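You operate a simulated robot arm through the tools that you are given. There is no shell and no other tool. Be economical: measure what you need, move in short steps, check, and stop when the job is done.

You run a simulated robot arm. Do the job below in one go: nothing can be reset, and whatever is moved stays where it is left.

TASK
Thaw the frozen green mug: 30 seconds on low in the lower microwave.
Fine: put its lid on first, and leave the mug inside. Set down upright: what you pick out.

The check looks at the end state, three seconds after you hand in, the way a careful person would. Anything else that was tipped, shoved, dropped, spilled or broken makes it a failure. Lids that push on must go on centred and level and be pressed home; caps that screw on are set level and turned clockwise until they are tight.

THE ROBOT
A 6-joint arm with a two-finger parallel gripper on a trunk, on a base that drives. Base frame: it is fixed to the floor where the robot stands at the start and does not move with it; the origin is under the middle of the robot, x ahead of it, y to its left, z up; the surface under the hand at the start is at about z = 880. Units: mm, rad, N and s.
With the tool pointing down near the work surface it reaches from about 340 to 860 mm from the robot's upright axis, wherever it stands. Its first joint turns from -2.007 to 2.007 rad. Places, roughly: blue mug vent [800, 300, 1000]; cord switch [400, 300, 900]; fan switch [700, 0, 1900]; green mug vent [500, -200, 900]; inside of the lower microwave [600, 700, 1200]; lower microwave [600, 700, 1300]; lower-microwave dial [400, 500, 1400]; lower-microwave door [300, 900, 1300]; upper microwave [600, 700, 1600]; upper-microwave dial [400, 500, 1600]; white mug vent [700, 200, 1000]; yellow mug vent [500, 200, 1000]. Payload 3.43 kg.
The tool frame sits at the grasp point between the pads (the TCP): z along the fingers, y along the line on which they close. The tips reach 34 mm beyond it. Largest opening 128 mm; finger width 24, thickness 12; the body of the gripper, 48 by 130 mm, starts 96 mm behind the TCP.
Orientation is that of the tool frame in the base frame, as [roll, pitch, yaw] about the fixed x, y, z axes, in that order (R = Rz(yaw) Ry(pitch) Rx(roll)). With the fingers straight down and closing along the base's y, the tool's x points along the base's -x, its y along +y and its z along -z.

THE INTERFACE
- The arm moves only by the tool jog_arm. Its argument "rows" is a list of rows, each a list of 3 entries, a list of its own where there are three numbers: the turn, a rotation vector about the tool's x, y, z in units of 120 degrees (1.0 is 120 degrees), then the shift along the tool's x, y, z in units of 300 mm (1.0 is 300 mm), then the gripper command, from -1 (fully open) to 1 (shut), values between in proportion. In form: [[[ax, ay, az], [tx, ty, tz], jaw], ...]. A call has 1 to 12 rows; each row is the pose to reach, as a shift and turn from the pose commanded when the call began, along the tool's axes at that moment. A call with a number of a shift or a turn outside -1 to 1 is refused whole. Each row takes 0.2 s and may step no farther than 50 mm and 0.15 rad from the row before; otherwise, or with a gripper value out of range, the whole call is refused. Where a pose cannot be reached the arm comes as near as it can. A force on the tool above 40 N (or 10 N above the force at the start of the call, whichever is more), or a blocked arm, ends the call early, and 0.2 s more pass. The fingers move at their own pace (about 108 mm/s each) and stop on an object; they squeeze with about 36 N. The grip force told is the motor's: it shows also when the fingers shut on nothing. Time passes only in rows, and 0.2 s behind the last, so rows that repeat a pose let the fingers close. The reply holds the time, the measured pose of the TCP, the force on the tool along the base axes, the opening and the grip force, in the units named above and with some noise, with the torque about the TCP (base axes, N m) and any sound that the robot's microphone picked up.
- Cameras (640 x 400 px; columns grow to the right, rows downward): "scene" is now at [-21.2, 247.1, 1474.5]; the picture's right is [0.57, -0.82, 0.00], its down [-0.34, -0.24, -0.91] and it looks along [0.75, 0.52, -0.41] (base axes); focal length 214 px, centre (320, 200). "wrist" rides on the gripper at [76, -11, -160] in the tool frame; the picture's right is [0.15, 0.99, 0.00], its down [-0.88, 0.13, -0.46] and it looks along [-0.45, 0.07, 0.89] (tool axes); focal length 234 px, centre (320, 200). There is no depth. A picture from a camera that has moved, and an enlarged one, comes with that camera's place and axes in the base frame and with its lens.
- grab_frame(camera): a new picture of that camera. No time passes.
- slide_trunk(by): slides the trunk up (or, below 0, down) by that many mm; the arm and the scene camera ride with it, the base frame stays. It gives what a move gives, with no picture.
- steer(legs): drives the robot by 1 to 6 legs, each [ahead, turn to the left] in mm and rad, along the robot's own axes; the way and the turn of a leg run together, so that a leg with both is an arc; at most 1500 mm and 3.142 rad a leg. The arm and the cameras ride along, it lands a little off, and it stops where it bumps. It gives what a move gives.
- turn_head(pan, tilt): turns the head with the scene camera to pan (to the left, within 1.798 rad either way) and tilt (down, from -0.506 to 1.204), counted from straight ahead of the robot. It gives what a move gives.
- inspect(camera, box): a new picture of the part [left, top, right, bottom] of that camera's present view, enlarged. No time passes.
- hand_in(): hands the job in; it is judged then, once.

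Go step by step. Nothing tells you exact positions but the pictures and the camera data: compare them with the known pose of the tool, close in by small moves and look again before you grip or let go. The budget is 120 turns and 78 pictures, counting those below and the enlarged ones. Unless the task says otherwise, let go and move clear before handing in, and close with one line.

The tools are called after "Request:" as name(argument=value, ...) on one line, values as JSON. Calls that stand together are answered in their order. jog_arm: Moves the arm, as the interface text tells. Its arguments: {"type":"object","properties":{"rows":{"type":"array"}},"required":["rows"]} The other tools are called the same way: slide_trunk (by) slides the trunk up or down; steer (legs) drives the base; turn_head (pan, tilt) turns the head that bears the scene camera; grab_frame (camera) takes a picture; inspect (camera, box) takes an enlarged picture of a part of a camera's view; hand_in () hands the job in.

At the start:

```text
time_s: 0.0
ee_pos: [457.0, 144.3, 1000.3]
tcp_rot: [3.141, 0.0, 3.141]
contact_force: [0.3, -0.8, 0.4]
wrist_torque: [0.04, 0.0, 0.04]
grip_width: 128.0
grasp_force: 0.1
trunk travel left (down, up): [-725.0, 65.0]
robot x, y, heading: [1.8, 0.8, 0.003]
head pan, tilt: [0.613, 0.424]
```

scene: 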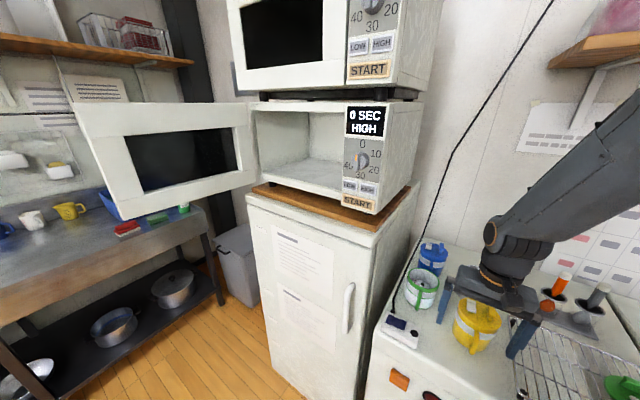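
wrist: 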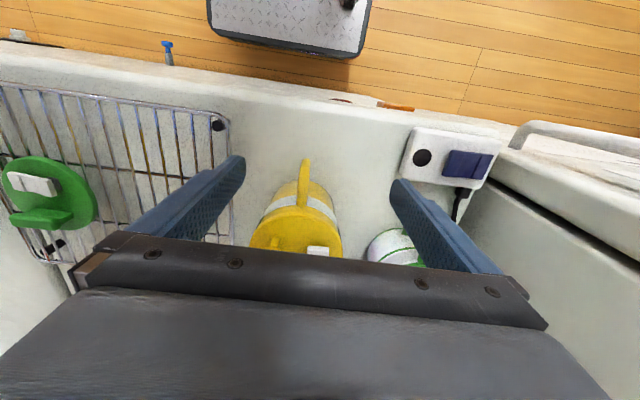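

I see an open lower microwave, three lidded mugs on the counter, and a green lid on the rack to the right. I still have to find the green mug, so I look around first.

Request:
turn_head(pan=-0.5, tilt=0.6)

Request:
grab_frame(camera="scene")

Request:
inspect(camera="wrist", box=[0, 80, 240, 280])

```text
time_s: 1.3
ee_pos: [457.4, 144.3, 999.7]
tcp_rot: [-3.141, 0.0, -3.14]
contact_force: [-0.1, 0.0, 0.5]
wrist_torque: [-0.02, -0.03, 0.03]
grip_width: 127.9
grasp_force: 0.0
trunk travel left (down, up): [-725.0, 65.0]
robot x, y, heading: [-0.0, -2.1, -0.001]
head pan, tilt: [-0.499, 0.6]
```

```text
75 pictures are left
camera scene: at [-19.1, 151.7, 1458.5], right [-0.48, -0.88, 0.0], down [-0.5, 0.27, -0.83], along [0.72, -0.39, -0.56], focal length 214 px, centre (320, 200)
```

scene: 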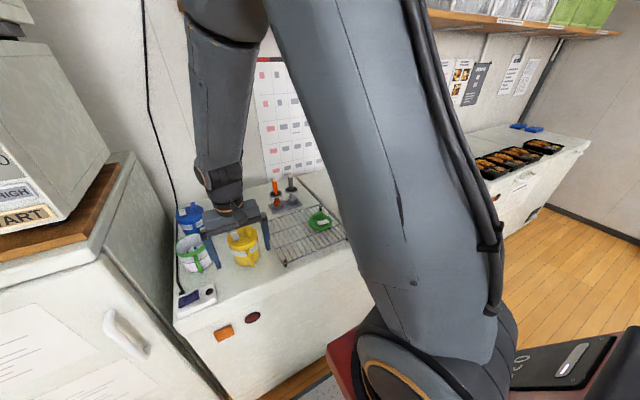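

```text
2.00 times, centred on (120, 180) of wrist
camera zoom: at [382.4, 132.2, 1159.5], right [-0.15, 0.99, 0.0], down [0.88, 0.13, 0.46], along [0.45, 0.07, -0.89], focal length 468 px, centre (720, 240)
```

zoom: 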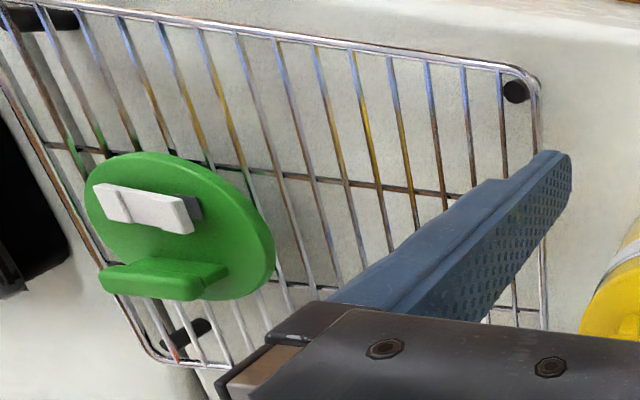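

The green lid (with a white vent flap and a grip tab) lies on the rack. I'll look closer at the mugs and the rest of the room.

Request:
inspect(camera="scene", box=[150, 170, 350, 320])

Request:
turn_head(pan=1.5, tilt=0.5)

Request:
grab_frame(camera="scene")

Request:
turn_head(pan=-1.5, tilt=0.5)

Request:
grab_frame(camera="scene")

```text
2.67 times, centred on (250, 245) of scene
camera zoom: at [-19.1, 151.7, 1458.5], right [-0.48, -0.88, 0.0], down [-0.5, 0.27, -0.83], along [0.72, -0.39, -0.56], focal length 572 px, centre (507, 80)
```

zoom: 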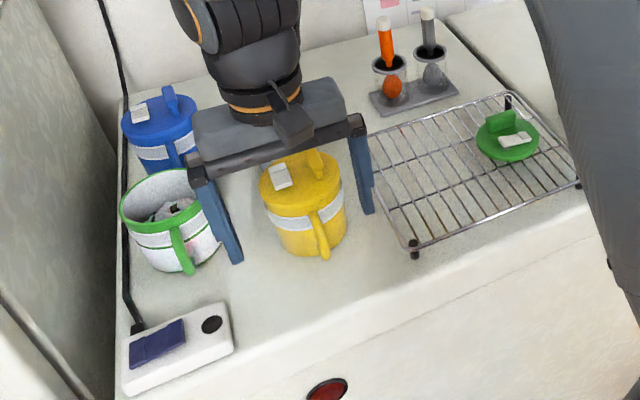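

```text
time_s: 3.3
ee_pos: [457.8, 143.7, 1000.3]
tcp_rot: [3.141, 0.0, 3.14]
contact_force: [0.2, 0.0, 0.3]
wrist_torque: [0.02, 0.04, 0.01]
grip_width: 128.1
grasp_force: 0.1
trunk travel left (down, up): [-725.0, 65.0]
robot x, y, heading: [-3.7, -2.6, -0.004]
head pan, tilt: [1.499, 0.499]
```

```text
72 pictures are left
camera scene: at [-90.2, 284.7, 1467.6], right [1.0, -0.07, 0.0], down [-0.03, -0.48, -0.88], along [0.06, 0.88, -0.48], focal length 214 px, centre (320, 200)
```

scene: 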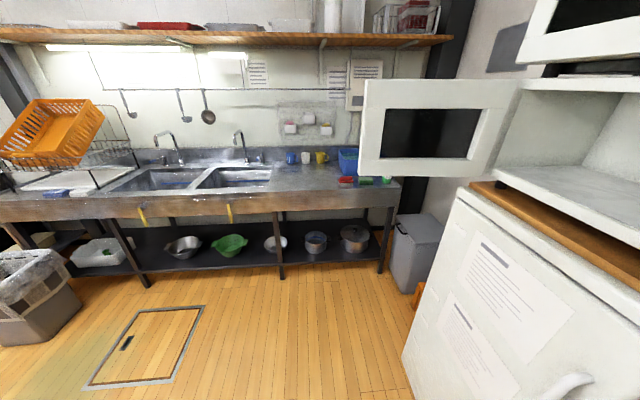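

```text
time_s: 5.9
ee_pos: [456.8, 144.2, 998.4]
tcp_rot: [-3.141, -0.002, 3.141]
contact_force: [0.6, -0.2, -0.5]
wrist_torque: [0.02, 0.01, 0.03]
grip_width: 127.9
grasp_force: 0.0
trunk travel left (down, up): [-725.0, 65.0]
robot x, y, heading: [-0.8, -2.0, 0.001]
head pan, tilt: [-1.499, 0.499]
```

```text
71 pictures are left
camera scene: at [-90.2, 103.2, 1467.6], right [-1.0, -0.07, 0.0], down [-0.03, 0.48, -0.88], along [0.06, -0.88, -0.48], focal length 214 px, centre (320, 200)
```

scene: 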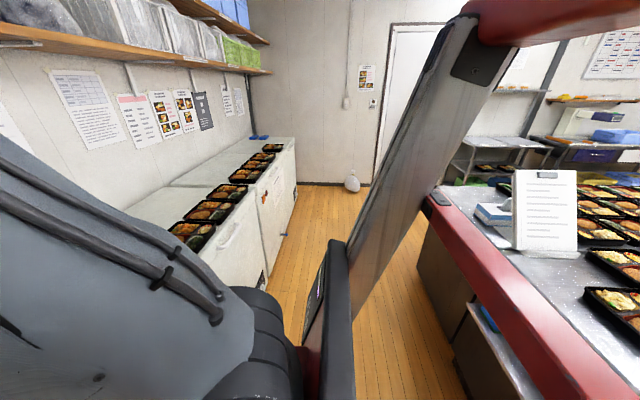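

The lidless white mug with the green rim and handle near (555, 280) seems to be the green mug, and something is inside it. I'll read the fridge notices and look down into the mug.

Request:
turn_head(pan=0.9, tilt=0.7)

Request:
inspect(camera="scene", box=[140, 100, 400, 300])

Request:
jog_arm(rows=[[[0, 0, 0], [0.15, 0, -0.05], -1], [[0, 0, 0], [0.3, 0, -0.1], -1], [[0, 0, 0], [0.3, 0.15, -0.1], -1], [[0, 0, 0], [0.3, 0.3, -0.1], -1]])

Request:
grab_frame(camera="wrist")

```text
time_s: 8.1
ee_pos: [458.9, 144.5, 1000.4]
tcp_rot: [-3.141, 0.001, -3.14]
contact_force: [0.2, -0.1, -0.3]
wrist_torque: [-0.02, -0.02, -0.01]
grip_width: 128.0
grasp_force: 0.0
trunk travel left (down, up): [-725.0, 65.0]
robot x, y, heading: [-2.8, -2.8, -0.005]
head pan, tilt: [0.901, 0.7]
```

```text
2.00 times, centred on (270, 200) of scene
camera zoom: at [-44.0, 260.5, 1449.9], right [0.78, -0.62, 0.0], down [-0.4, -0.5, -0.76], along [0.48, 0.6, -0.64], focal length 429 px, centre (420, 200)
```

zoom: 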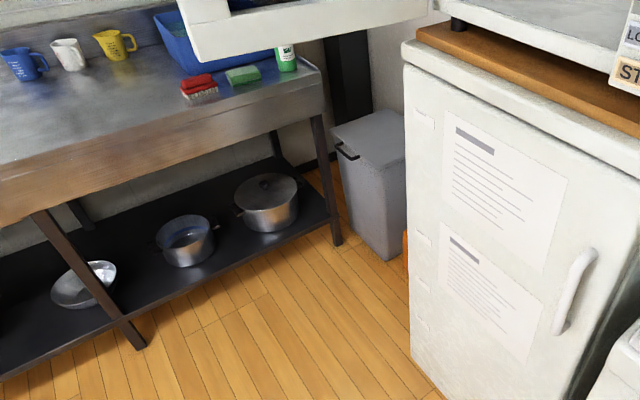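

```text
time_s: 9.1
ee_pos: [365.1, 234.7, 1030.9]
tcp_rot: [3.14, 0.0, 3.141]
contact_force: [-0.5, -0.1, 1.2]
wrist_torque: [0.05, -0.03, 0.04]
grip_width: 127.7
grasp_force: 0.2
trunk travel left (down, up): [-725.0, 65.0]
robot x, y, heading: [0.4, 0.8, 0.006]
head pan, tilt: [0.901, 0.7]
```

```text
69 pictures are left
camera wrist: at [289.4, 222.3, 1190.2], right [-0.15, 0.99, 0.0], down [0.88, 0.13, 0.46], along [0.45, 0.07, -0.89], focal length 234 px, centre (320, 200)
```

wrist: 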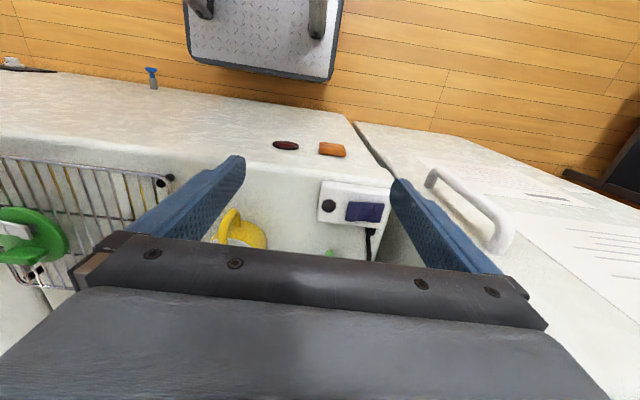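

The wrist camera looks back toward the robot, so the scene head suits the mug view better now that the arm is aside.

Request:
turn_head(pan=0.1, tilt=0.75)

Request:
grab_frame(camera="scene")

```text
time_s: 10.2
ee_pos: [365.6, 234.8, 1029.3]
tcp_rot: [3.141, 0.001, -3.141]
contact_force: [-0.1, 0.2, 0.4]
wrist_torque: [-0.01, 0.0, -0.02]
grip_width: 127.7
grasp_force: 0.1
trunk travel left (down, up): [-725.0, 65.0]
robot x, y, heading: [-3.2, 2.6, -0.003]
head pan, tilt: [0.099, 0.75]
```

```text
68 pictures are left
camera scene: at [-14.3, 202.3, 1445.6], right [0.1, -0.99, 0.0], down [-0.68, -0.07, -0.73], along [0.73, 0.07, -0.68], focal length 214 px, centre (320, 200)
```

scene: 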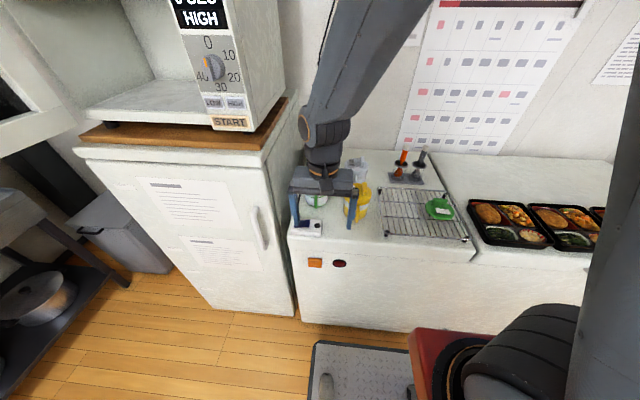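

The arm is hiding the mugs. I'll move it right, over the rack and well above it, then look again.

Request:
jog_arm(rows=[[[0, 0, 0], [0, -0.15, -0.06], -1], [[0, 0, 0], [0, -0.3, -0.13], -1], [[0, 0, 0], [0, -0.45, -0.2], -1], [[0, 0, 0], [0, -0.6, -0.2], -1], [[0, 0, 0], [0, -0.75, -0.2], -1], [[0, 0, 0], [0, -0.9, -0.2], -1], [[0, 0, 0], [-0.1, -1, -0.2], -1], [[0, 0, 0], [-0.2, -1, -0.2], -1]])

Request:
turn_head(pan=0.25, tilt=0.6)

Request:
grab_frame(camera="scene")

Request:
grab_frame(camera="wrist")

```text
time_s: 12.0
ee_pos: [427.1, -68.8, 1087.8]
tcp_rot: [-3.142, 0.0, -3.141]
contact_force: [0.4, 0.9, 0.2]
wrist_torque: [0.01, -0.07, 0.02]
grip_width: 128.1
grasp_force: 0.0
trunk travel left (down, up): [-725.0, 65.0]
robot x, y, heading: [2.9, -1.2, 0.003]
head pan, tilt: [0.099, 0.75]
```

```text
time_s: 12.7
ee_pos: [427.7, -67.6, 1086.7]
tcp_rot: [-3.141, 0.0, 3.141]
contact_force: [-0.8, 0.5, -0.4]
wrist_torque: [0.02, -0.02, 0.0]
grip_width: 127.9
grasp_force: 0.0
trunk travel left (down, up): [-725.0, 65.0]
robot x, y, heading: [0.8, 1.2, 0.004]
head pan, tilt: [0.25, 0.6]
```

```text
67 pictures are left
camera scene: at [-11.1, 215.7, 1458.5], right [0.25, -0.97, 0.0], down [-0.55, -0.14, -0.82], along [0.8, 0.2, -0.57], focal length 214 px, centre (320, 200)
```

scene: 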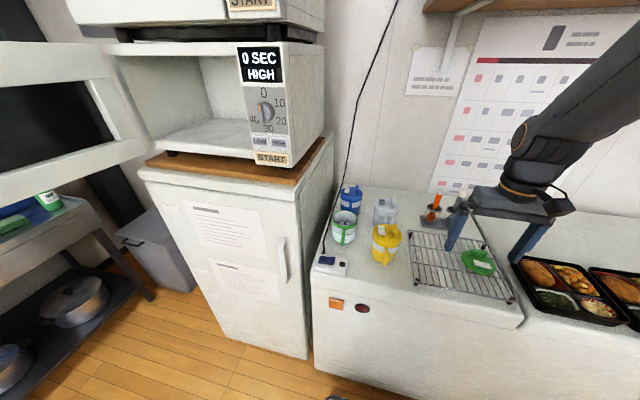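

```text
66 pictures are left
camera wrist: at [352.4, -80.1, 1247.1], right [-0.15, 0.99, 0.0], down [0.88, 0.13, 0.46], along [0.45, 0.07, -0.89], focal length 234 px, centre (320, 200)
```

wrist: 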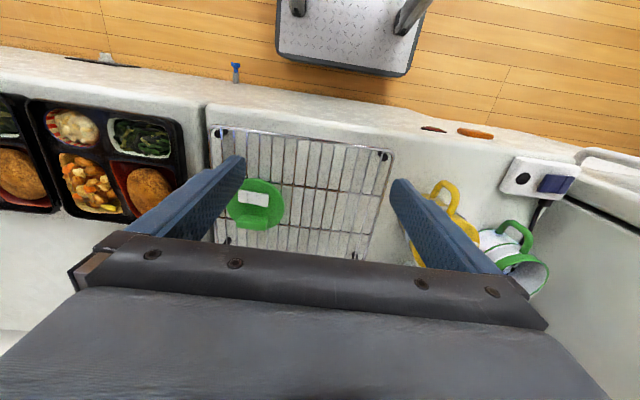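

All four mugs are visible now. I'll zoom in on the mugs, the microwave panel, and the lid.

Request:
inspect(camera="scene", box=[310, 170, 410, 280])

Request:
inspect(camera="scene", box=[220, 30, 320, 180])

Request:
inspect(camera="wrist", box=[210, 160, 310, 240])

Request:
inspect(camera="wrist", box=[460, 140, 600, 300])

```text
3.64 times, centred on (360, 225) of scene
camera zoom: at [-11.1, 215.7, 1458.5], right [0.25, -0.97, 0.0], down [-0.55, -0.14, -0.82], along [0.8, 0.2, -0.57], focal length 780 px, centre (174, 109)
```

zoom: 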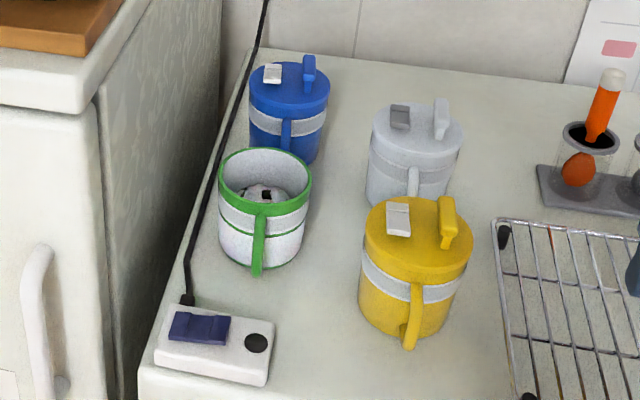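

```text
2.67 times, centred on (270, 105) of scene
camera zoom: at [-11.1, 215.7, 1458.5], right [0.25, -0.97, 0.0], down [-0.55, -0.14, -0.82], along [0.8, 0.2, -0.57], focal length 572 px, centre (453, 453)
```

zoom: 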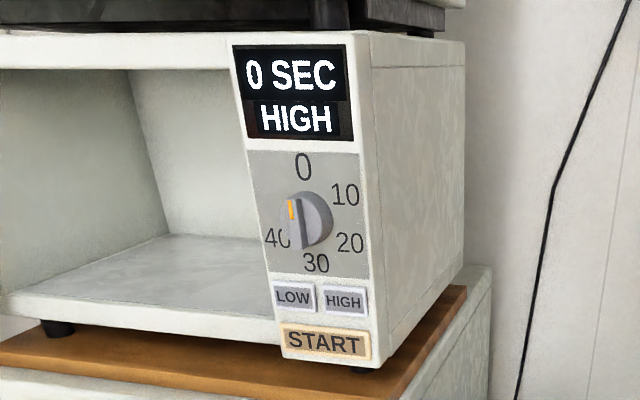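

```text
5.00 times, centred on (260, 200) of wrist
camera zoom: at [352.4, -80.1, 1247.1], right [-0.15, 0.99, 0.0], down [0.88, 0.13, 0.46], along [0.45, 0.07, -0.89], focal length 1171 px, centre (620, 200)
```

zoom: 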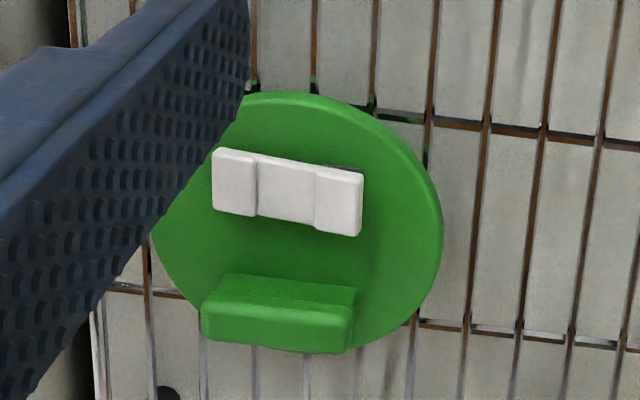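

```text
2.50 times, centred on (530, 220) of wrist
camera zoom: at [352.4, -80.1, 1247.1], right [-0.15, 0.99, 0.0], down [0.88, 0.13, 0.46], along [0.45, 0.07, -0.89], focal length 585 px, centre (-205, 150)
```

zoom: 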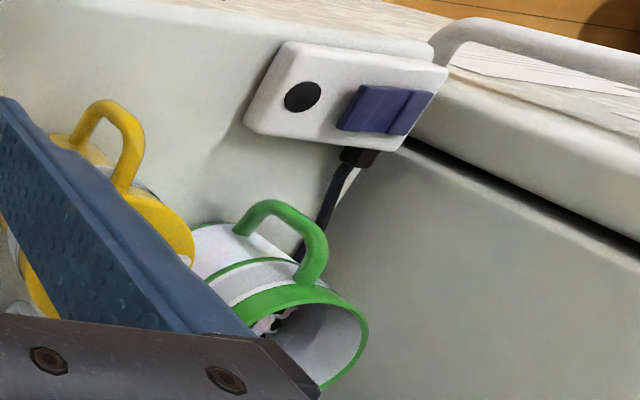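

The lower microwave shows 0 SEC HIGH, so I will need to press LOW, turn the dial to 30 and press START. I'll bring the wrist camera over the green mug to see inside it.

Request:
jog_arm(rows=[[[0, 0, 0], [-0.03, 0.15, -0.05], -1], [[0, 0, 0], [-0.06, 0.3, -0.08], -1], [[0, 0, 0], [-0.1, 0.45, -0.08], -1], [[0, 0, 0], [-0.1, 0.6, -0.08], -1], [[0, 0, 0], [-0.1, 0.75, -0.08], -1], [[0, 0, 0], [-0.1, 0.9, -0.08], -1], [[0, 0, 0], [-0.1, 1.0, -0.08], -1]])

Request:
jog_arm(rows=[[[0, 0, 0], [0, 0.12, 0], -1], [[0, 0, 0], [0, 0.23, 0], -1]])

Request:
grab_frame(camera="wrist")

```text
time_s: 14.3
ee_pos: [456.5, 233.7, 1112.1]
tcp_rot: [-3.141, 0.001, -3.14]
contact_force: [1.3, -0.9, 0.0]
wrist_torque: [0.03, 0.03, 0.03]
grip_width: 127.9
grasp_force: 0.1
trunk travel left (down, up): [-725.0, 65.0]
robot x, y, heading: [-0.5, -2.2, -0.004]
head pan, tilt: [0.25, 0.6]
```

```text
time_s: 14.9
ee_pos: [456.3, 301.8, 1114.9]
tcp_rot: [3.141, 0.0, 3.14]
contact_force: [0.8, 0.7, -1.0]
wrist_torque: [0.01, -0.01, 0.0]
grip_width: 127.9
grasp_force: 0.1
trunk travel left (down, up): [-725.0, 65.0]
robot x, y, heading: [2.1, 0.6, 0.0]
head pan, tilt: [0.25, 0.6]
```

```text
61 pictures are left
camera wrist: at [381.8, 290.7, 1274.0], right [-0.15, 0.99, 0.0], down [0.88, 0.13, 0.46], along [0.45, 0.07, -0.89], focal length 234 px, centre (320, 200)
```

wrist: 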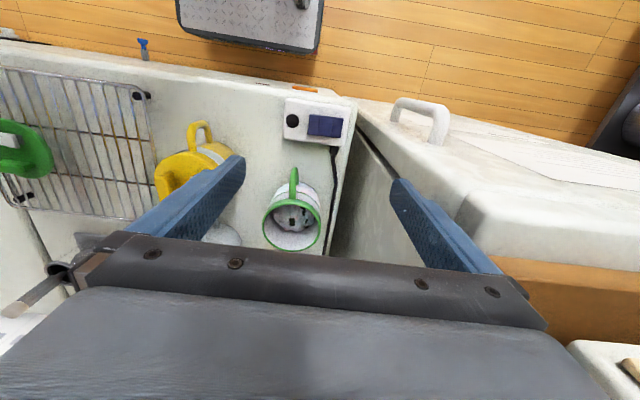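

Request:
inspect(camera="wrist", box=[250, 155, 350, 255])

```text
4.00 times, centred on (300, 205) of wrist
camera zoom: at [381.8, 290.7, 1274.0], right [-0.15, 0.99, 0.0], down [0.88, 0.13, 0.46], along [0.45, 0.07, -0.89], focal length 937 px, centre (400, 180)
```

zoom: 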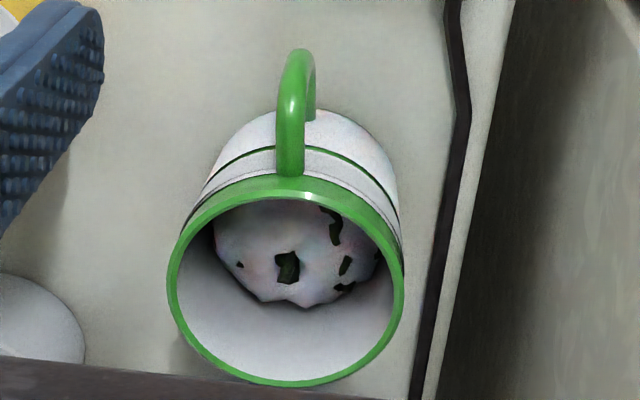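

The mug holds only a frozen soup lump, with nothing foreign, and its rim centre is near (601, 275, 949). Next I move over to the green lid for a close look.

Request:
jog_arm(rows=[[[0, 0, 0], [0, -0.15, 0], -1], [[0, 0, 0], [0, -0.3, 0], -1], [[0, 0, 0], [0, -0.45, 0], -1], [[0, 0, 0], [0, -0.6, 0], -1], [[0, 0, 0], [0, -0.75, 0], -1], [[0, 0, 0], [0, -0.9, 0], -1], [[0, 0, 0], [0, -1.0, 0], -1]])

Request:
jog_arm(rows=[[[0, 0, 0], [-0.02, -0.15, 0.05], -1], [[0, 0, 0], [-0.05, -0.3, 0.12], -1], [[0, 0, 0], [-0.08, -0.45, 0.2], -1], [[0, 0, 0], [-0.08, -0.5, 0.28], -1]])

Request:
grab_frame(camera="wrist")

```text
time_s: 16.5
ee_pos: [458.1, -0.1, 1112.9]
tcp_rot: [3.141, 0.0, -3.14]
contact_force: [-0.4, -0.2, 0.1]
wrist_torque: [-0.03, -0.02, 0.04]
grip_width: 128.0
grasp_force: 0.0
trunk travel left (down, up): [-725.0, 65.0]
robot x, y, heading: [1.7, 1.2, 0.0]
head pan, tilt: [0.25, 0.6]
```

```text
refused: row 2 steps farther than a row can; nothing moved
```

```text
59 pictures are left
camera wrist: at [382.5, -11.9, 1272.6], right [-0.15, 0.99, 0.0], down [0.88, 0.13, 0.46], along [0.45, 0.07, -0.89], focal length 234 px, centre (320, 200)
```

wrist: 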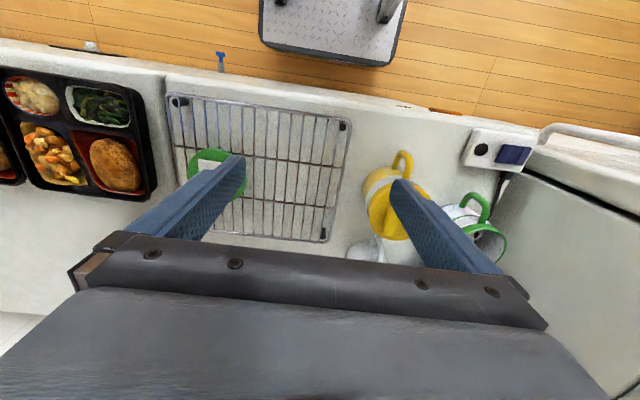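

One step was too long, so I'll redo it with smaller ones.

Request:
jog_arm(rows=[[[0, 0, 0], [-0.02, -0.13, 0.05], -1], [[0, 0, 0], [-0.05, -0.26, 0.11], -1], [[0, 0, 0], [-0.07, -0.39, 0.18], -1], [[0, 0, 0], [-0.08, -0.5, 0.28], -1]])

Request:
grab_frame(camera="wrist")

Request:
inspect(camera="wrist", box=[240, 120, 400, 240])

```text
time_s: 17.5
ee_pos: [481.2, -148.1, 1030.0]
tcp_rot: [-3.141, -0.001, 3.141]
contact_force: [-0.3, 0.5, 0.5]
wrist_torque: [-0.05, -0.03, 0.01]
grip_width: 128.3
grasp_force: 0.1
trunk travel left (down, up): [-725.0, 65.0]
robot x, y, heading: [-3.1, 0.5, -0.0]
head pan, tilt: [0.25, 0.6]
```

```text
58 pictures are left
camera wrist: at [406.2, -159.6, 1190.4], right [-0.15, 0.99, 0.0], down [0.88, 0.13, 0.46], along [0.45, 0.07, -0.89], focal length 234 px, centre (320, 200)
```

wrist: 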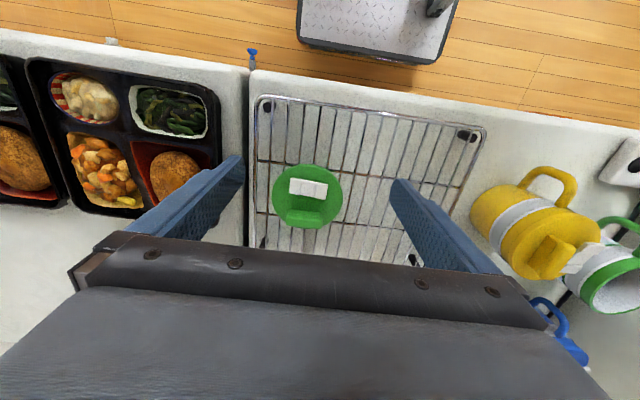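

```text
3.33 times, centred on (320, 180) of wrist
camera zoom: at [406.2, -159.6, 1190.4], right [-0.15, 0.99, 0.0], down [0.88, 0.13, 0.46], along [0.45, 0.07, -0.89], focal length 781 px, centre (320, 267)
```

zoom: 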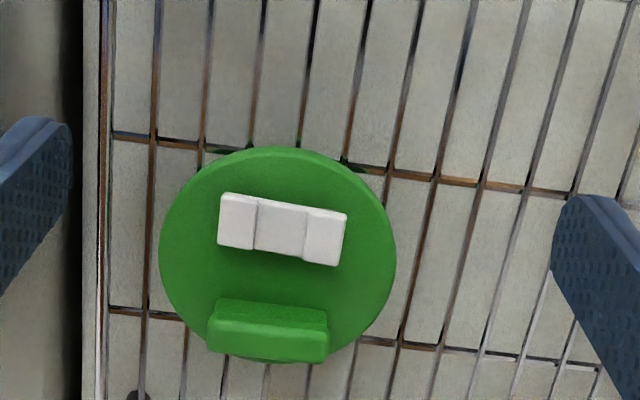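

The lid is now located: the disc's top centre is about (541, -155, 918), its diameter is 92, and its tab lies along y at x≈560–576 with the top at about 939. I'll check its vent against the vents on the other lids.

Request:
inspect(camera="wrist", box=[500, 200, 640, 300])

Request:
inspect(camera="scene", box=[330, 180, 400, 225])

Request:
inspect(camera="scene", box=[450, 240, 510, 285])

```text
4.00 times, centred on (570, 250) of wrist
camera zoom: at [406.2, -159.6, 1190.4], right [-0.15, 0.99, 0.0], down [0.88, 0.13, 0.46], along [0.45, 0.07, -0.89], focal length 937 px, centre (-680, 0)
```

zoom: 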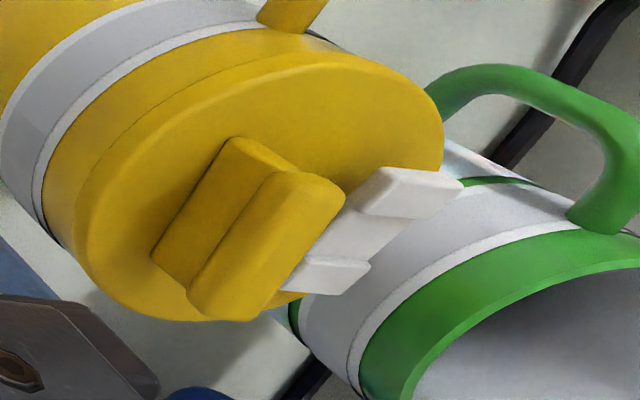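

```text
8.89 times, centred on (365, 202) of scene
camera zoom: at [-11.5, 216.2, 1458.4], right [0.25, -0.97, 0.0], down [-0.55, -0.14, -0.83], along [0.8, 0.2, -0.56], focal length 1906 px, centre (-80, 178)
```

zoom: 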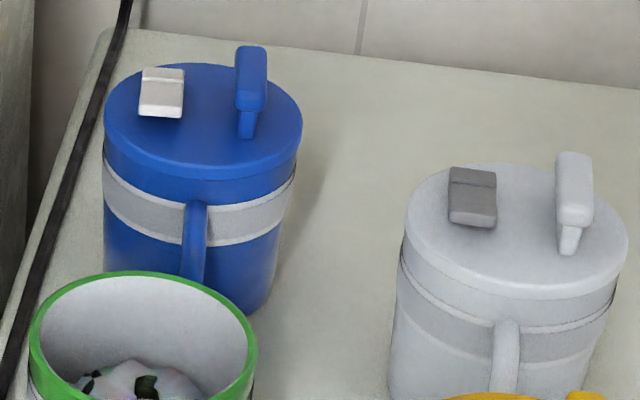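

```text
8.89 times, centred on (480, 262) of scene
camera zoom: at [-11.5, 216.2, 1458.4], right [0.25, -0.97, 0.0], down [-0.55, -0.14, -0.83], along [0.8, 0.2, -0.56], focal length 1906 px, centre (-1102, -356)
```

zoom: 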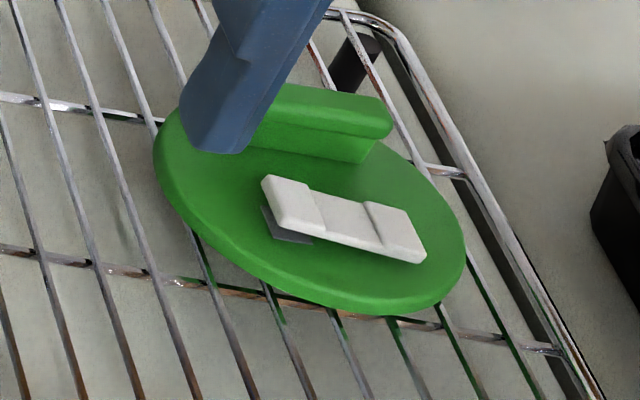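

The green vent flap is a rocker with its end raised over the slot, so it looks open, and I must not press on it. To grip the tab across its thickness I turn the tool -90° and move over it.

Request:
jog_arm(rows=[[[0, 0, -0.068], [-0.05, 0, 0], -1], [[0, 0, -0.136], [-0.1, 0, 0], -1], [[0, 0, -0.204], [-0.15, 0, 0], -1], [[0, 0, -0.272], [-0.2, 0, 0], -1], [[0, 0, -0.34], [-0.25, 0, 0], -1], [[0, 0, -0.408], [-0.29, -0.02, 0], -1], [[0, 0, -0.476], [-0.29, -0.02, 0], -1], [[0, 0, -0.544], [-0.29, -0.02, 0], -1], [[0, 0, -0.612], [-0.29, -0.02, 0], -1], [[0, 0, -0.681], [-0.29, -0.02, 0], -1], [[0, 0, -0.75], [-0.29, -0.02, 0], -1]])

Request:
grab_frame(camera="wrist")

```text
time_s: 19.9
ee_pos: [569.1, -153.4, 1029.6]
tcp_rot: [3.141, -0.001, -1.569]
contact_force: [0.0, 0.4, -0.2]
wrist_torque: [-0.01, -0.01, 0.01]
grip_width: 127.8
grasp_force: 0.1
trunk travel left (down, up): [-725.0, 65.0]
robot x, y, heading: [2.6, -0.4, 0.005]
head pan, tilt: [0.25, 0.6]
```

```text
53 pictures are left
camera wrist: at [580.2, -229.5, 1189.1], right [-0.99, -0.15, 0.0], down [-0.13, 0.88, 0.46], along [-0.07, 0.45, -0.89], focal length 234 px, centre (320, 200)
```

wrist: 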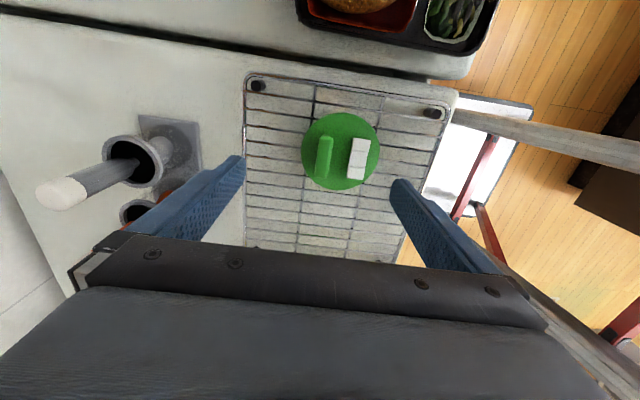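

Request:
inspect(camera="wrist", box=[280, 90, 400, 210])

```text
3.33 times, centred on (340, 150) of wrist
camera zoom: at [580.2, -229.5, 1189.1], right [-0.99, -0.15, 0.0], down [-0.13, 0.88, 0.46], along [-0.07, 0.45, -0.89], focal length 781 px, centre (253, 367)
```

zoom: 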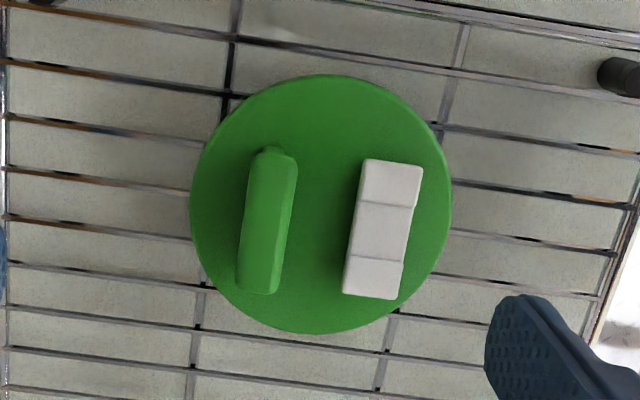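

The tab is centred at about (564, -157) and is about 13 thick. The vent is only about 24 away from it, so I narrow the opening to 28 before going down.

Request:
jog_arm(rows=[[[0, 0, 0], [0.013, 0.017, 0], 0.56], [[0, 0, 0], [0.013, 0.017, 0.05], 0.56], [[0, 0, 0], [0.013, 0.017, 0.1], 0.56], [[0, 0, 0], [0.013, 0.017, 0.15], 0.56]])

Request:
inspect(camera="wrist", box=[240, 80, 400, 240])

Request:
turn_head(pan=-0.15, tilt=0.6)

Request:
grab_frame(camera="scene")

```text
time_s: 20.9
ee_pos: [565.3, -157.7, 984.3]
tcp_rot: [-3.14, 0.001, -1.571]
contact_force: [-0.2, -0.3, -0.4]
wrist_torque: [-0.03, -0.05, 0.02]
grip_width: 28.2
grasp_force: 0.1
trunk travel left (down, up): [-725.0, 65.0]
robot x, y, heading: [-3.1, -2.3, -0.001]
head pan, tilt: [0.25, 0.6]
```

```text
2.50 times, centred on (320, 160) of wrist
camera zoom: at [575.7, -233.8, 1143.6], right [-0.99, -0.15, 0.0], down [-0.13, 0.88, 0.46], along [-0.07, 0.45, -0.89], focal length 585 px, centre (320, 300)
```

zoom: 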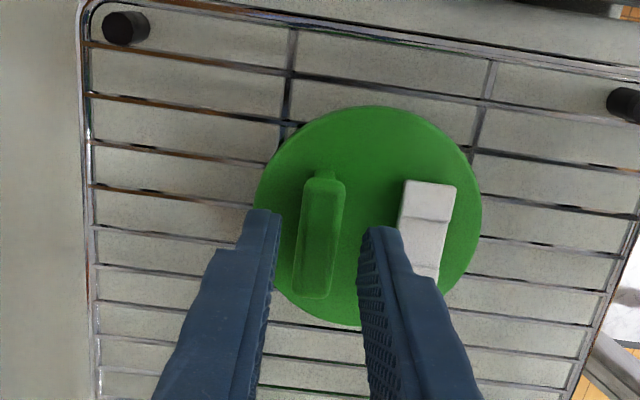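

```text
time_s: 21.8
ee_pos: [564.8, -157.4, 983.7]
tcp_rot: [3.141, -0.001, -1.571]
contact_force: [-0.4, 0.4, 0.7]
wrist_torque: [-0.02, 0.01, -0.02]
grip_width: 28.1
grasp_force: 0.1
trunk travel left (down, up): [-725.0, 65.0]
robot x, y, heading: [0.6, 1.2, 0.003]
head pan, tilt: [-0.15, 0.6]
```

```text
50 pictures are left
camera scene: at [-9.3, 180.7, 1458.5], right [-0.15, -0.99, 0.0], down [-0.56, 0.08, -0.83], along [0.82, -0.12, -0.56], focal length 214 px, centre (320, 200)
```

scene: 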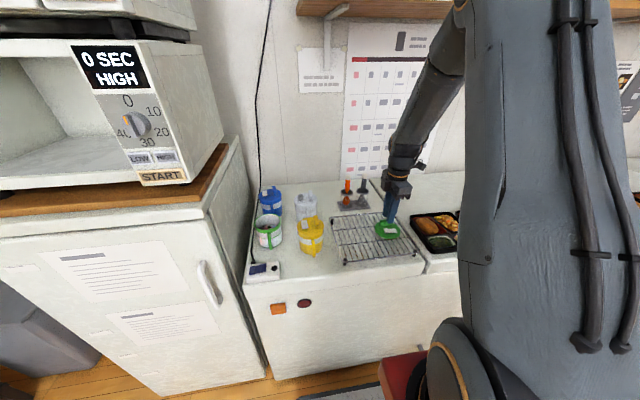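

The fingers straddle the tab well. I go down the last 27 mm and close.

Request:
jog_arm(rows=[[[0, 0, 0], [0, 0, 0.04], 0.56], [[0, 0, 0], [0, 0, 0.07], 0.56], [[0, 0, 0], [0, 0, 0.09], 0.56], [[0, 0, 0], [0, 0, 0.09], 1], [[0, 0, 0], [0, 0, 0.09], 1]])

Request:
inspect(camera="scene", box=[350, 180, 430, 260])

```text
time_s: 23.0
ee_pos: [564.2, -158.2, 957.5]
tcp_rot: [3.142, 0.0, -1.57]
contact_force: [-0.2, 0.0, 0.1]
wrist_torque: [0.01, 0.01, 0.01]
grip_width: 14.0
grasp_force: 36.1
trunk travel left (down, up): [-725.0, 65.0]
robot x, y, heading: [-3.1, 0.2, -0.002]
head pan, tilt: [-0.15, 0.6]
```

```text
5.00 times, centred on (390, 220) of scene
camera zoom: at [-9.4, 180.7, 1458.5], right [-0.15, -0.99, 0.0], down [-0.56, 0.08, -0.83], along [0.82, -0.12, -0.56], focal length 1072 px, centre (-30, 100)
```

zoom: 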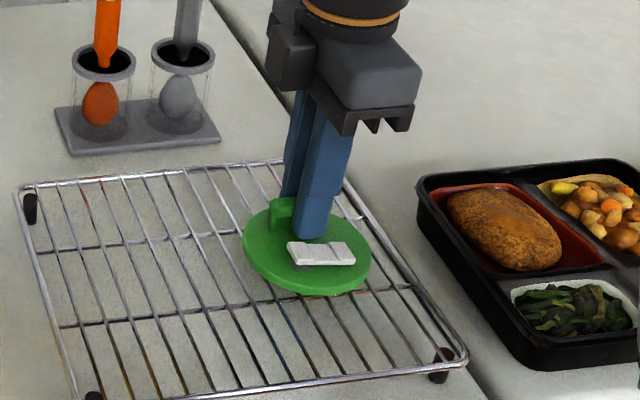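

I have the tab at width 14. I lift and swing back to the first yaw while moving toward the mug.

Request:
jog_arm(rows=[[[0, 0, 0], [0, 0, -0.05], 1], [[0, 0, 0], [0, 0, -0.17], 1], [[0, 0, 0], [0, 0, -0.32], 1], [[0, 0, 0], [0, 0, -0.475], 1]])

Request:
jog_arm(rows=[[[0, 0, 0.068], [-0.09, 0.01, 0], 1], [[0, 0, 0.136], [-0.18, 0.02, 0], 1], [[0, 0, 0.204], [-0.27, 0.03, 0], 1], [[0, 0, 0.272], [-0.36, 0.04, 0], 1], [[0, 0, 0.34], [-0.45, 0.05, 0], 1], [[0, 0, 0.408], [-0.54, 0.06, 0], 1], [[0, 0, 0.476], [-0.63, 0.07, 0], 1], [[0, 0, 0.544], [-0.72, 0.08, 0], 1], [[0, 0, 0.612], [-0.81, 0.08, 0], 1], [[0, 0, 0.681], [-0.9, 0.08, 0], 1], [[0, 0, 0.75], [-0.98, 0.08, 0], 1]])

Request:
grab_frame(camera="wrist")

Request:
grab_frame(camera="scene")

```text
time_s: 24.0
ee_pos: [564.2, -160.0, 1098.8]
tcp_rot: [-3.141, 0.0, -1.571]
contact_force: [0.0, -0.3, -1.1]
wrist_torque: [-0.03, 0.01, 0.01]
grip_width: 14.0
grasp_force: 35.7
trunk travel left (down, up): [-725.0, 65.0]
robot x, y, heading: [1.7, -3.1, 0.003]
head pan, tilt: [-0.15, 0.6]
```

```text
time_s: 26.4
ee_pos: [540.1, 138.2, 1099.4]
tcp_rot: [-3.141, -0.002, 3.14]
contact_force: [0.0, -0.7, -0.7]
wrist_torque: [0.03, 0.01, 0.0]
grip_width: 13.8
grasp_force: 35.9
trunk travel left (down, up): [-725.0, 65.0]
robot x, y, heading: [-3.7, 0.6, -0.001]
head pan, tilt: [-0.15, 0.6]
```

```text
48 pictures are left
camera wrist: at [464.8, 126.1, 1258.6], right [-0.14, 0.99, 0.0], down [0.88, 0.13, 0.46], along [0.45, 0.07, -0.89], focal length 234 px, centre (320, 200)
```

wrist: 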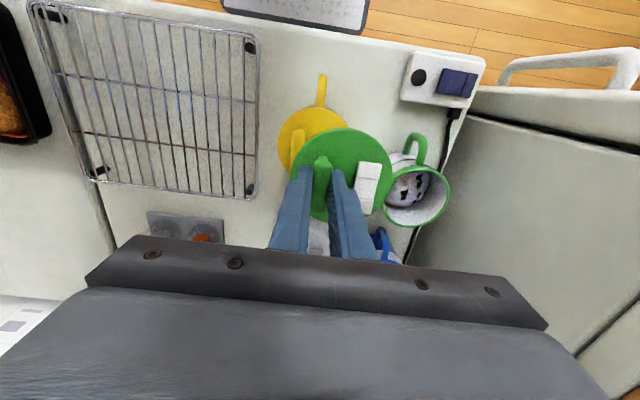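

```text
47 pictures are left
camera scene: at [-9.3, 180.6, 1458.5], right [-0.15, -0.99, 0.0], down [-0.56, 0.08, -0.83], along [0.82, -0.12, -0.56], focal length 214 px, centre (320, 200)
```

scene: 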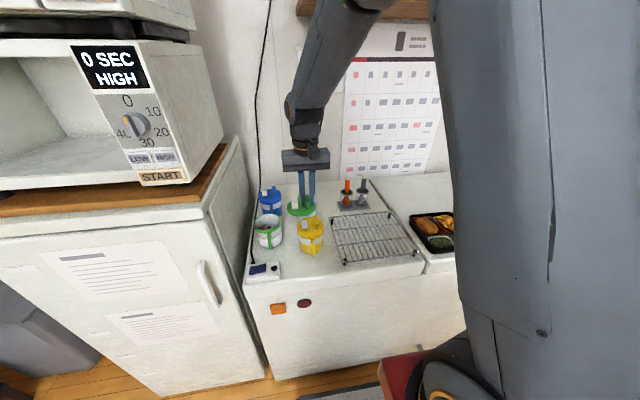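

Request:
inspect(camera="wrist", box=[360, 120, 460, 240])

Request:
inspect(camera="scene", box=[240, 170, 340, 270])

```text
3.33 times, centred on (410, 180) of wrist
camera zoom: at [464.8, 126.1, 1258.6], right [-0.14, 0.99, 0.0], down [0.88, 0.13, 0.46], along [0.45, 0.07, -0.89], focal length 781 px, centre (20, 267)
```

zoom: 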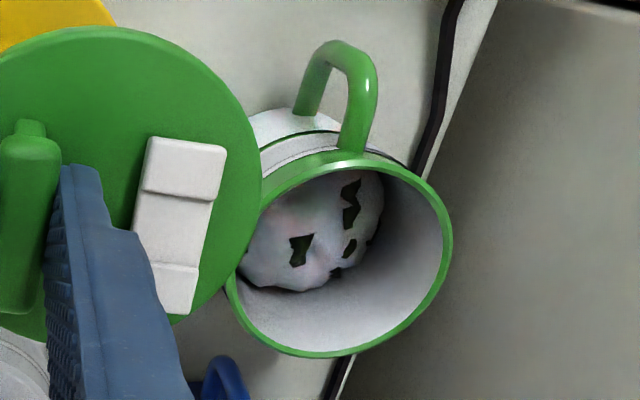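

```text
4.00 times, centred on (290, 220) of scene
camera zoom: at [-9.3, 180.6, 1458.5], right [-0.15, -0.99, 0.0], down [-0.56, 0.08, -0.83], along [0.82, -0.12, -0.56], focal length 858 px, centre (440, 120)
```

zoom: 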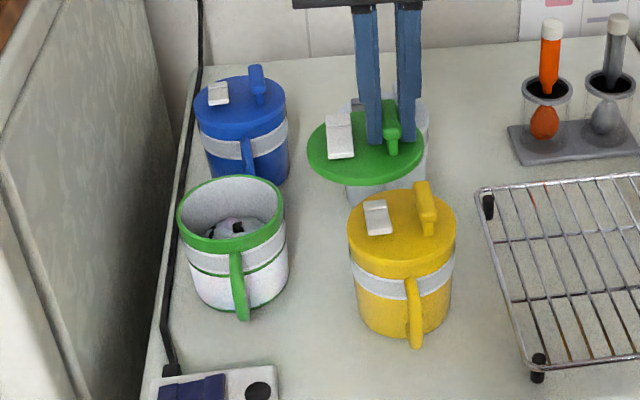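

The rays now agree on the mug rim centre at (586, 277, 972), with a diameter of about 92. The lid centre sits about +19 in y from the TCP. I'll hover the lid over the mug.

Request:
jog_arm(rows=[[[0, 0, 0], [-0.05, 0.13, 0], 1], [[0, 0, 0], [-0.11, 0.26, 0], 1], [[0, 0, 0], [-0.162, 0.4, 0], 1], [[0, 0, 0], [-0.162, 0.4, 0.1], 1], [[0, 0, 0], [-0.162, 0.4, 0.16], 1]])

Request:
inspect(camera="scene", box=[230, 170, 310, 250])

Request:
inspect(camera="wrist", box=[250, 100, 430, 240])

```text
time_s: 27.6
ee_pos: [590.2, 258.9, 1051.5]
tcp_rot: [-3.141, 0.001, -3.141]
contact_force: [-0.4, 0.0, -0.3]
wrist_torque: [-0.01, -0.02, 0.02]
grip_width: 13.6
grasp_force: 35.7
trunk travel left (down, up): [-725.0, 65.0]
robot x, y, heading: [-0.2, -2.5, -0.002]
head pan, tilt: [-0.15, 0.6]
```

```text
5.00 times, centred on (270, 210) of scene
camera zoom: at [-9.5, 180.8, 1458.5], right [-0.15, -0.99, 0.0], down [-0.56, 0.08, -0.83], along [0.82, -0.12, -0.56], focal length 1072 px, centre (570, 150)
```

zoom: 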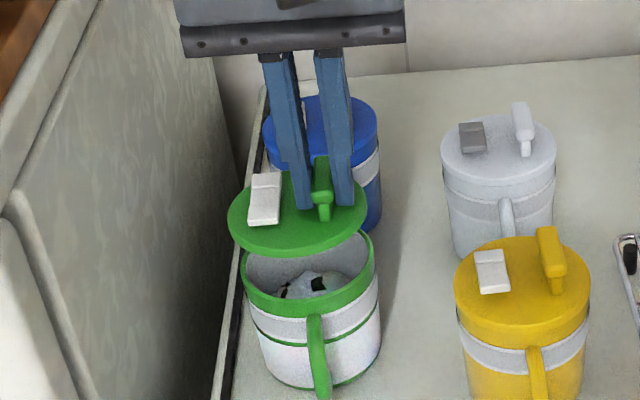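

```text
2.86 times, centred on (340, 170) of wrist
camera zoom: at [515.1, 246.7, 1211.8], right [-0.15, 0.99, 0.0], down [0.88, 0.13, 0.46], along [0.45, 0.07, -0.89], focal length 669 px, centre (263, 286)
```

zoom: 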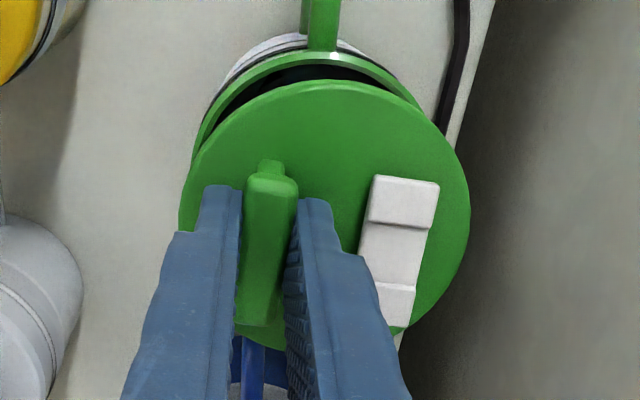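

The lid and rim line up within about 1–2 mm. I lower it in small steps and watch the force.

Request:
jog_arm(rows=[[[0, 0, 0], [0.003, 0, 0.04], 1], [[0, 0, 0], [0.003, 0, 0.07], 1], [[0, 0, 0], [0.003, 0, 0.085], 1], [[0, 0, 0], [0.003, 0, 0.1], 1]])

Request:
inspect(camera="scene", box=[230, 170, 310, 250])

```text
time_s: 28.6
ee_pos: [587.5, 258.4, 1022.5]
tcp_rot: [3.14, -0.001, -3.141]
contact_force: [-0.2, 0.0, -0.9]
wrist_torque: [-0.02, 0.01, 0.01]
grip_width: 13.7
grasp_force: 35.8
trunk travel left (down, up): [-725.0, 65.0]
robot x, y, heading: [-2.6, 0.3, 0.003]
head pan, tilt: [-0.15, 0.6]
```

```text
5.00 times, centred on (270, 210) of scene
camera zoom: at [-9.3, 180.8, 1458.5], right [-0.15, -0.99, 0.0], down [-0.56, 0.08, -0.83], along [0.82, -0.12, -0.56], focal length 1072 px, centre (570, 150)
```

zoom: 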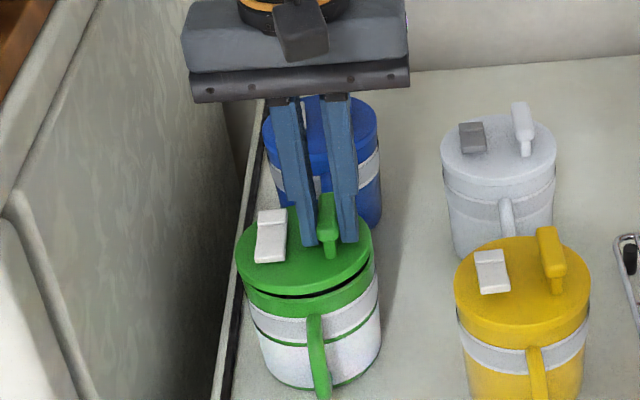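

Request:
inspect(camera="scene", box=[258, 205, 308, 235])

Request:
inspect(camera="wrist", box=[270, 90, 390, 190])

```text
12.80 times, centred on (283, 220) of scene
camera zoom: at [-9.3, 180.8, 1458.5], right [-0.15, -0.99, 0.0], down [-0.56, 0.08, -0.83], along [0.82, -0.12, -0.56], focal length 2745 px, centre (794, -56)
```

zoom: 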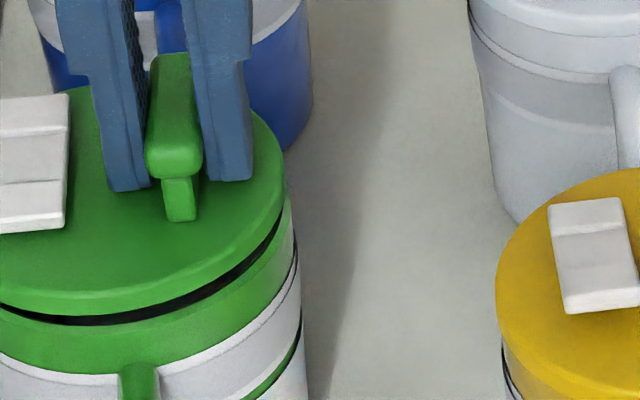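

```text
4.00 times, centred on (330, 140) of wrist
camera zoom: at [512.5, 246.8, 1182.2], right [-0.15, 0.99, 0.0], down [0.88, 0.13, 0.46], along [0.45, 0.07, -0.89], focal length 937 px, centre (280, 440)
```

zoom: 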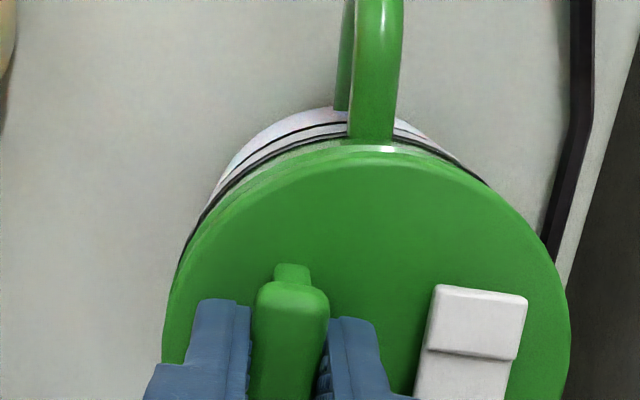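

The lid is concentric to about 1 mm, with a gap of roughly 4–5 mm left. I lower it by 2 mm per step until it makes contact.

Request:
jog_arm(rows=[[[0, 0, 0], [0.003, 0, 0.007], 1], [[0, 0, 0], [0.003, 0, 0.013], 1], [[0, 0, 0], [0.003, 0, 0.02], 1], [[0, 0, 0], [0.003, 0, 0.026], 1]])

Request:
inspect(camera="scene", box=[250, 195, 310, 240])

```text
time_s: 29.6
ee_pos: [587.2, 256.5, 1016.2]
tcp_rot: [3.14, 0.003, 3.14]
contact_force: [4.1, 1.4, 15.3]
wrist_torque: [0.12, -0.1, -0.02]
grip_width: 13.8
grasp_force: 36.3
trunk travel left (down, up): [-725.0, 65.0]
robot x, y, heading: [-3.9, 1.4, 0.005]
head pan, tilt: [-0.15, 0.6]
heard: snap
```

```text
8.89 times, centred on (280, 218) of scene
camera zoom: at [-9.6, 180.7, 1458.7], right [-0.15, -0.99, 0.0], down [-0.56, 0.08, -0.83], along [0.82, -0.12, -0.56], focal length 1906 px, centre (676, 44)
```

zoom: 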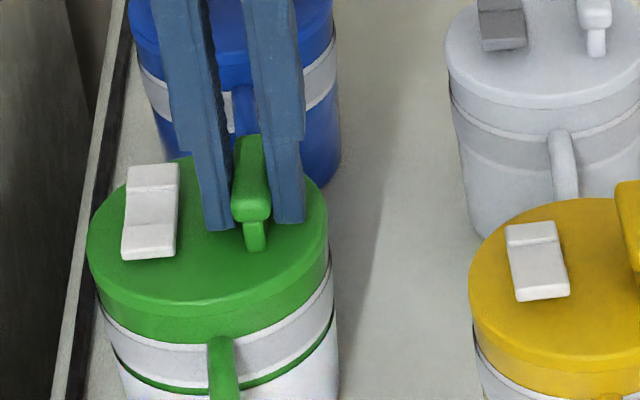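

I heard a snap and the gap has closed, so the lid is home. I open a little (clear of the vent), rise, and check it.

Request:
jog_arm(rows=[[[0, 0, 0], [0, 0, 0], 0.6], [[0, 0, 0], [0, 0, 0], 0.6], [[0, 0, 0], [0, 0, -0.1], 0.6], [[0, 0, 0], [0, 0, -0.25], 0.6], [[0, 0, 0], [0.15, 0, -0.3], 0.6], [[0, 0, 0], [0.3, 0, -0.3], 0.6]])

Request:
inspect(camera="scene", box=[230, 170, 330, 270])

Request:
inspect(camera="wrist", box=[260, 120, 420, 240])

```text
time_s: 31.0
ee_pos: [498.1, 254.1, 1101.6]
tcp_rot: [3.141, -0.001, 3.141]
contact_force: [0.1, 0.1, 0.1]
wrist_torque: [0.01, 0.03, -0.01]
grip_width: 25.5
grasp_force: 0.1
trunk travel left (down, up): [-725.0, 65.0]
robot x, y, heading: [-0.0, 2.3, 0.001]
head pan, tilt: [-0.15, 0.6]
```

```text
4.00 times, centred on (280, 220) of scene
camera zoom: at [-8.7, 180.8, 1458.5], right [-0.15, -0.99, 0.0], down [-0.56, 0.08, -0.82], along [0.82, -0.12, -0.57], focal length 858 px, centre (480, 120)
```

zoom: 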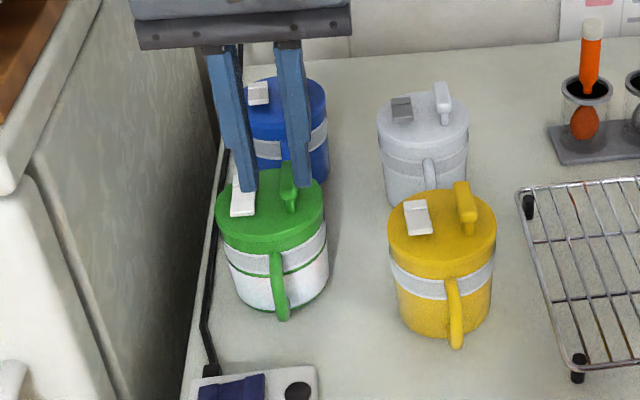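

```text
3.33 times, centred on (340, 180) of wrist
camera zoom: at [421.9, 242.7, 1261.2], right [-0.15, 0.99, 0.0], down [0.88, 0.13, 0.45], along [0.45, 0.07, -0.89], focal length 781 px, centre (253, 267)
```

zoom: 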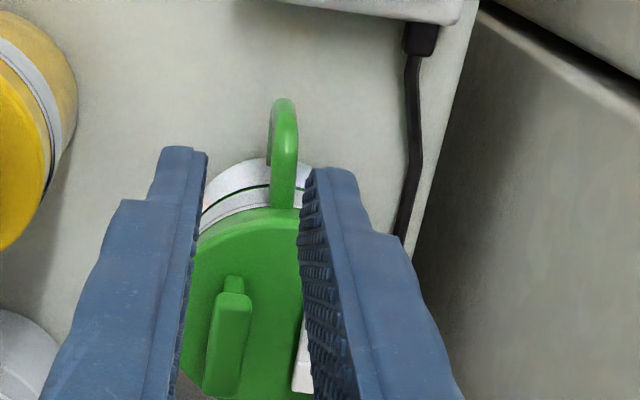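

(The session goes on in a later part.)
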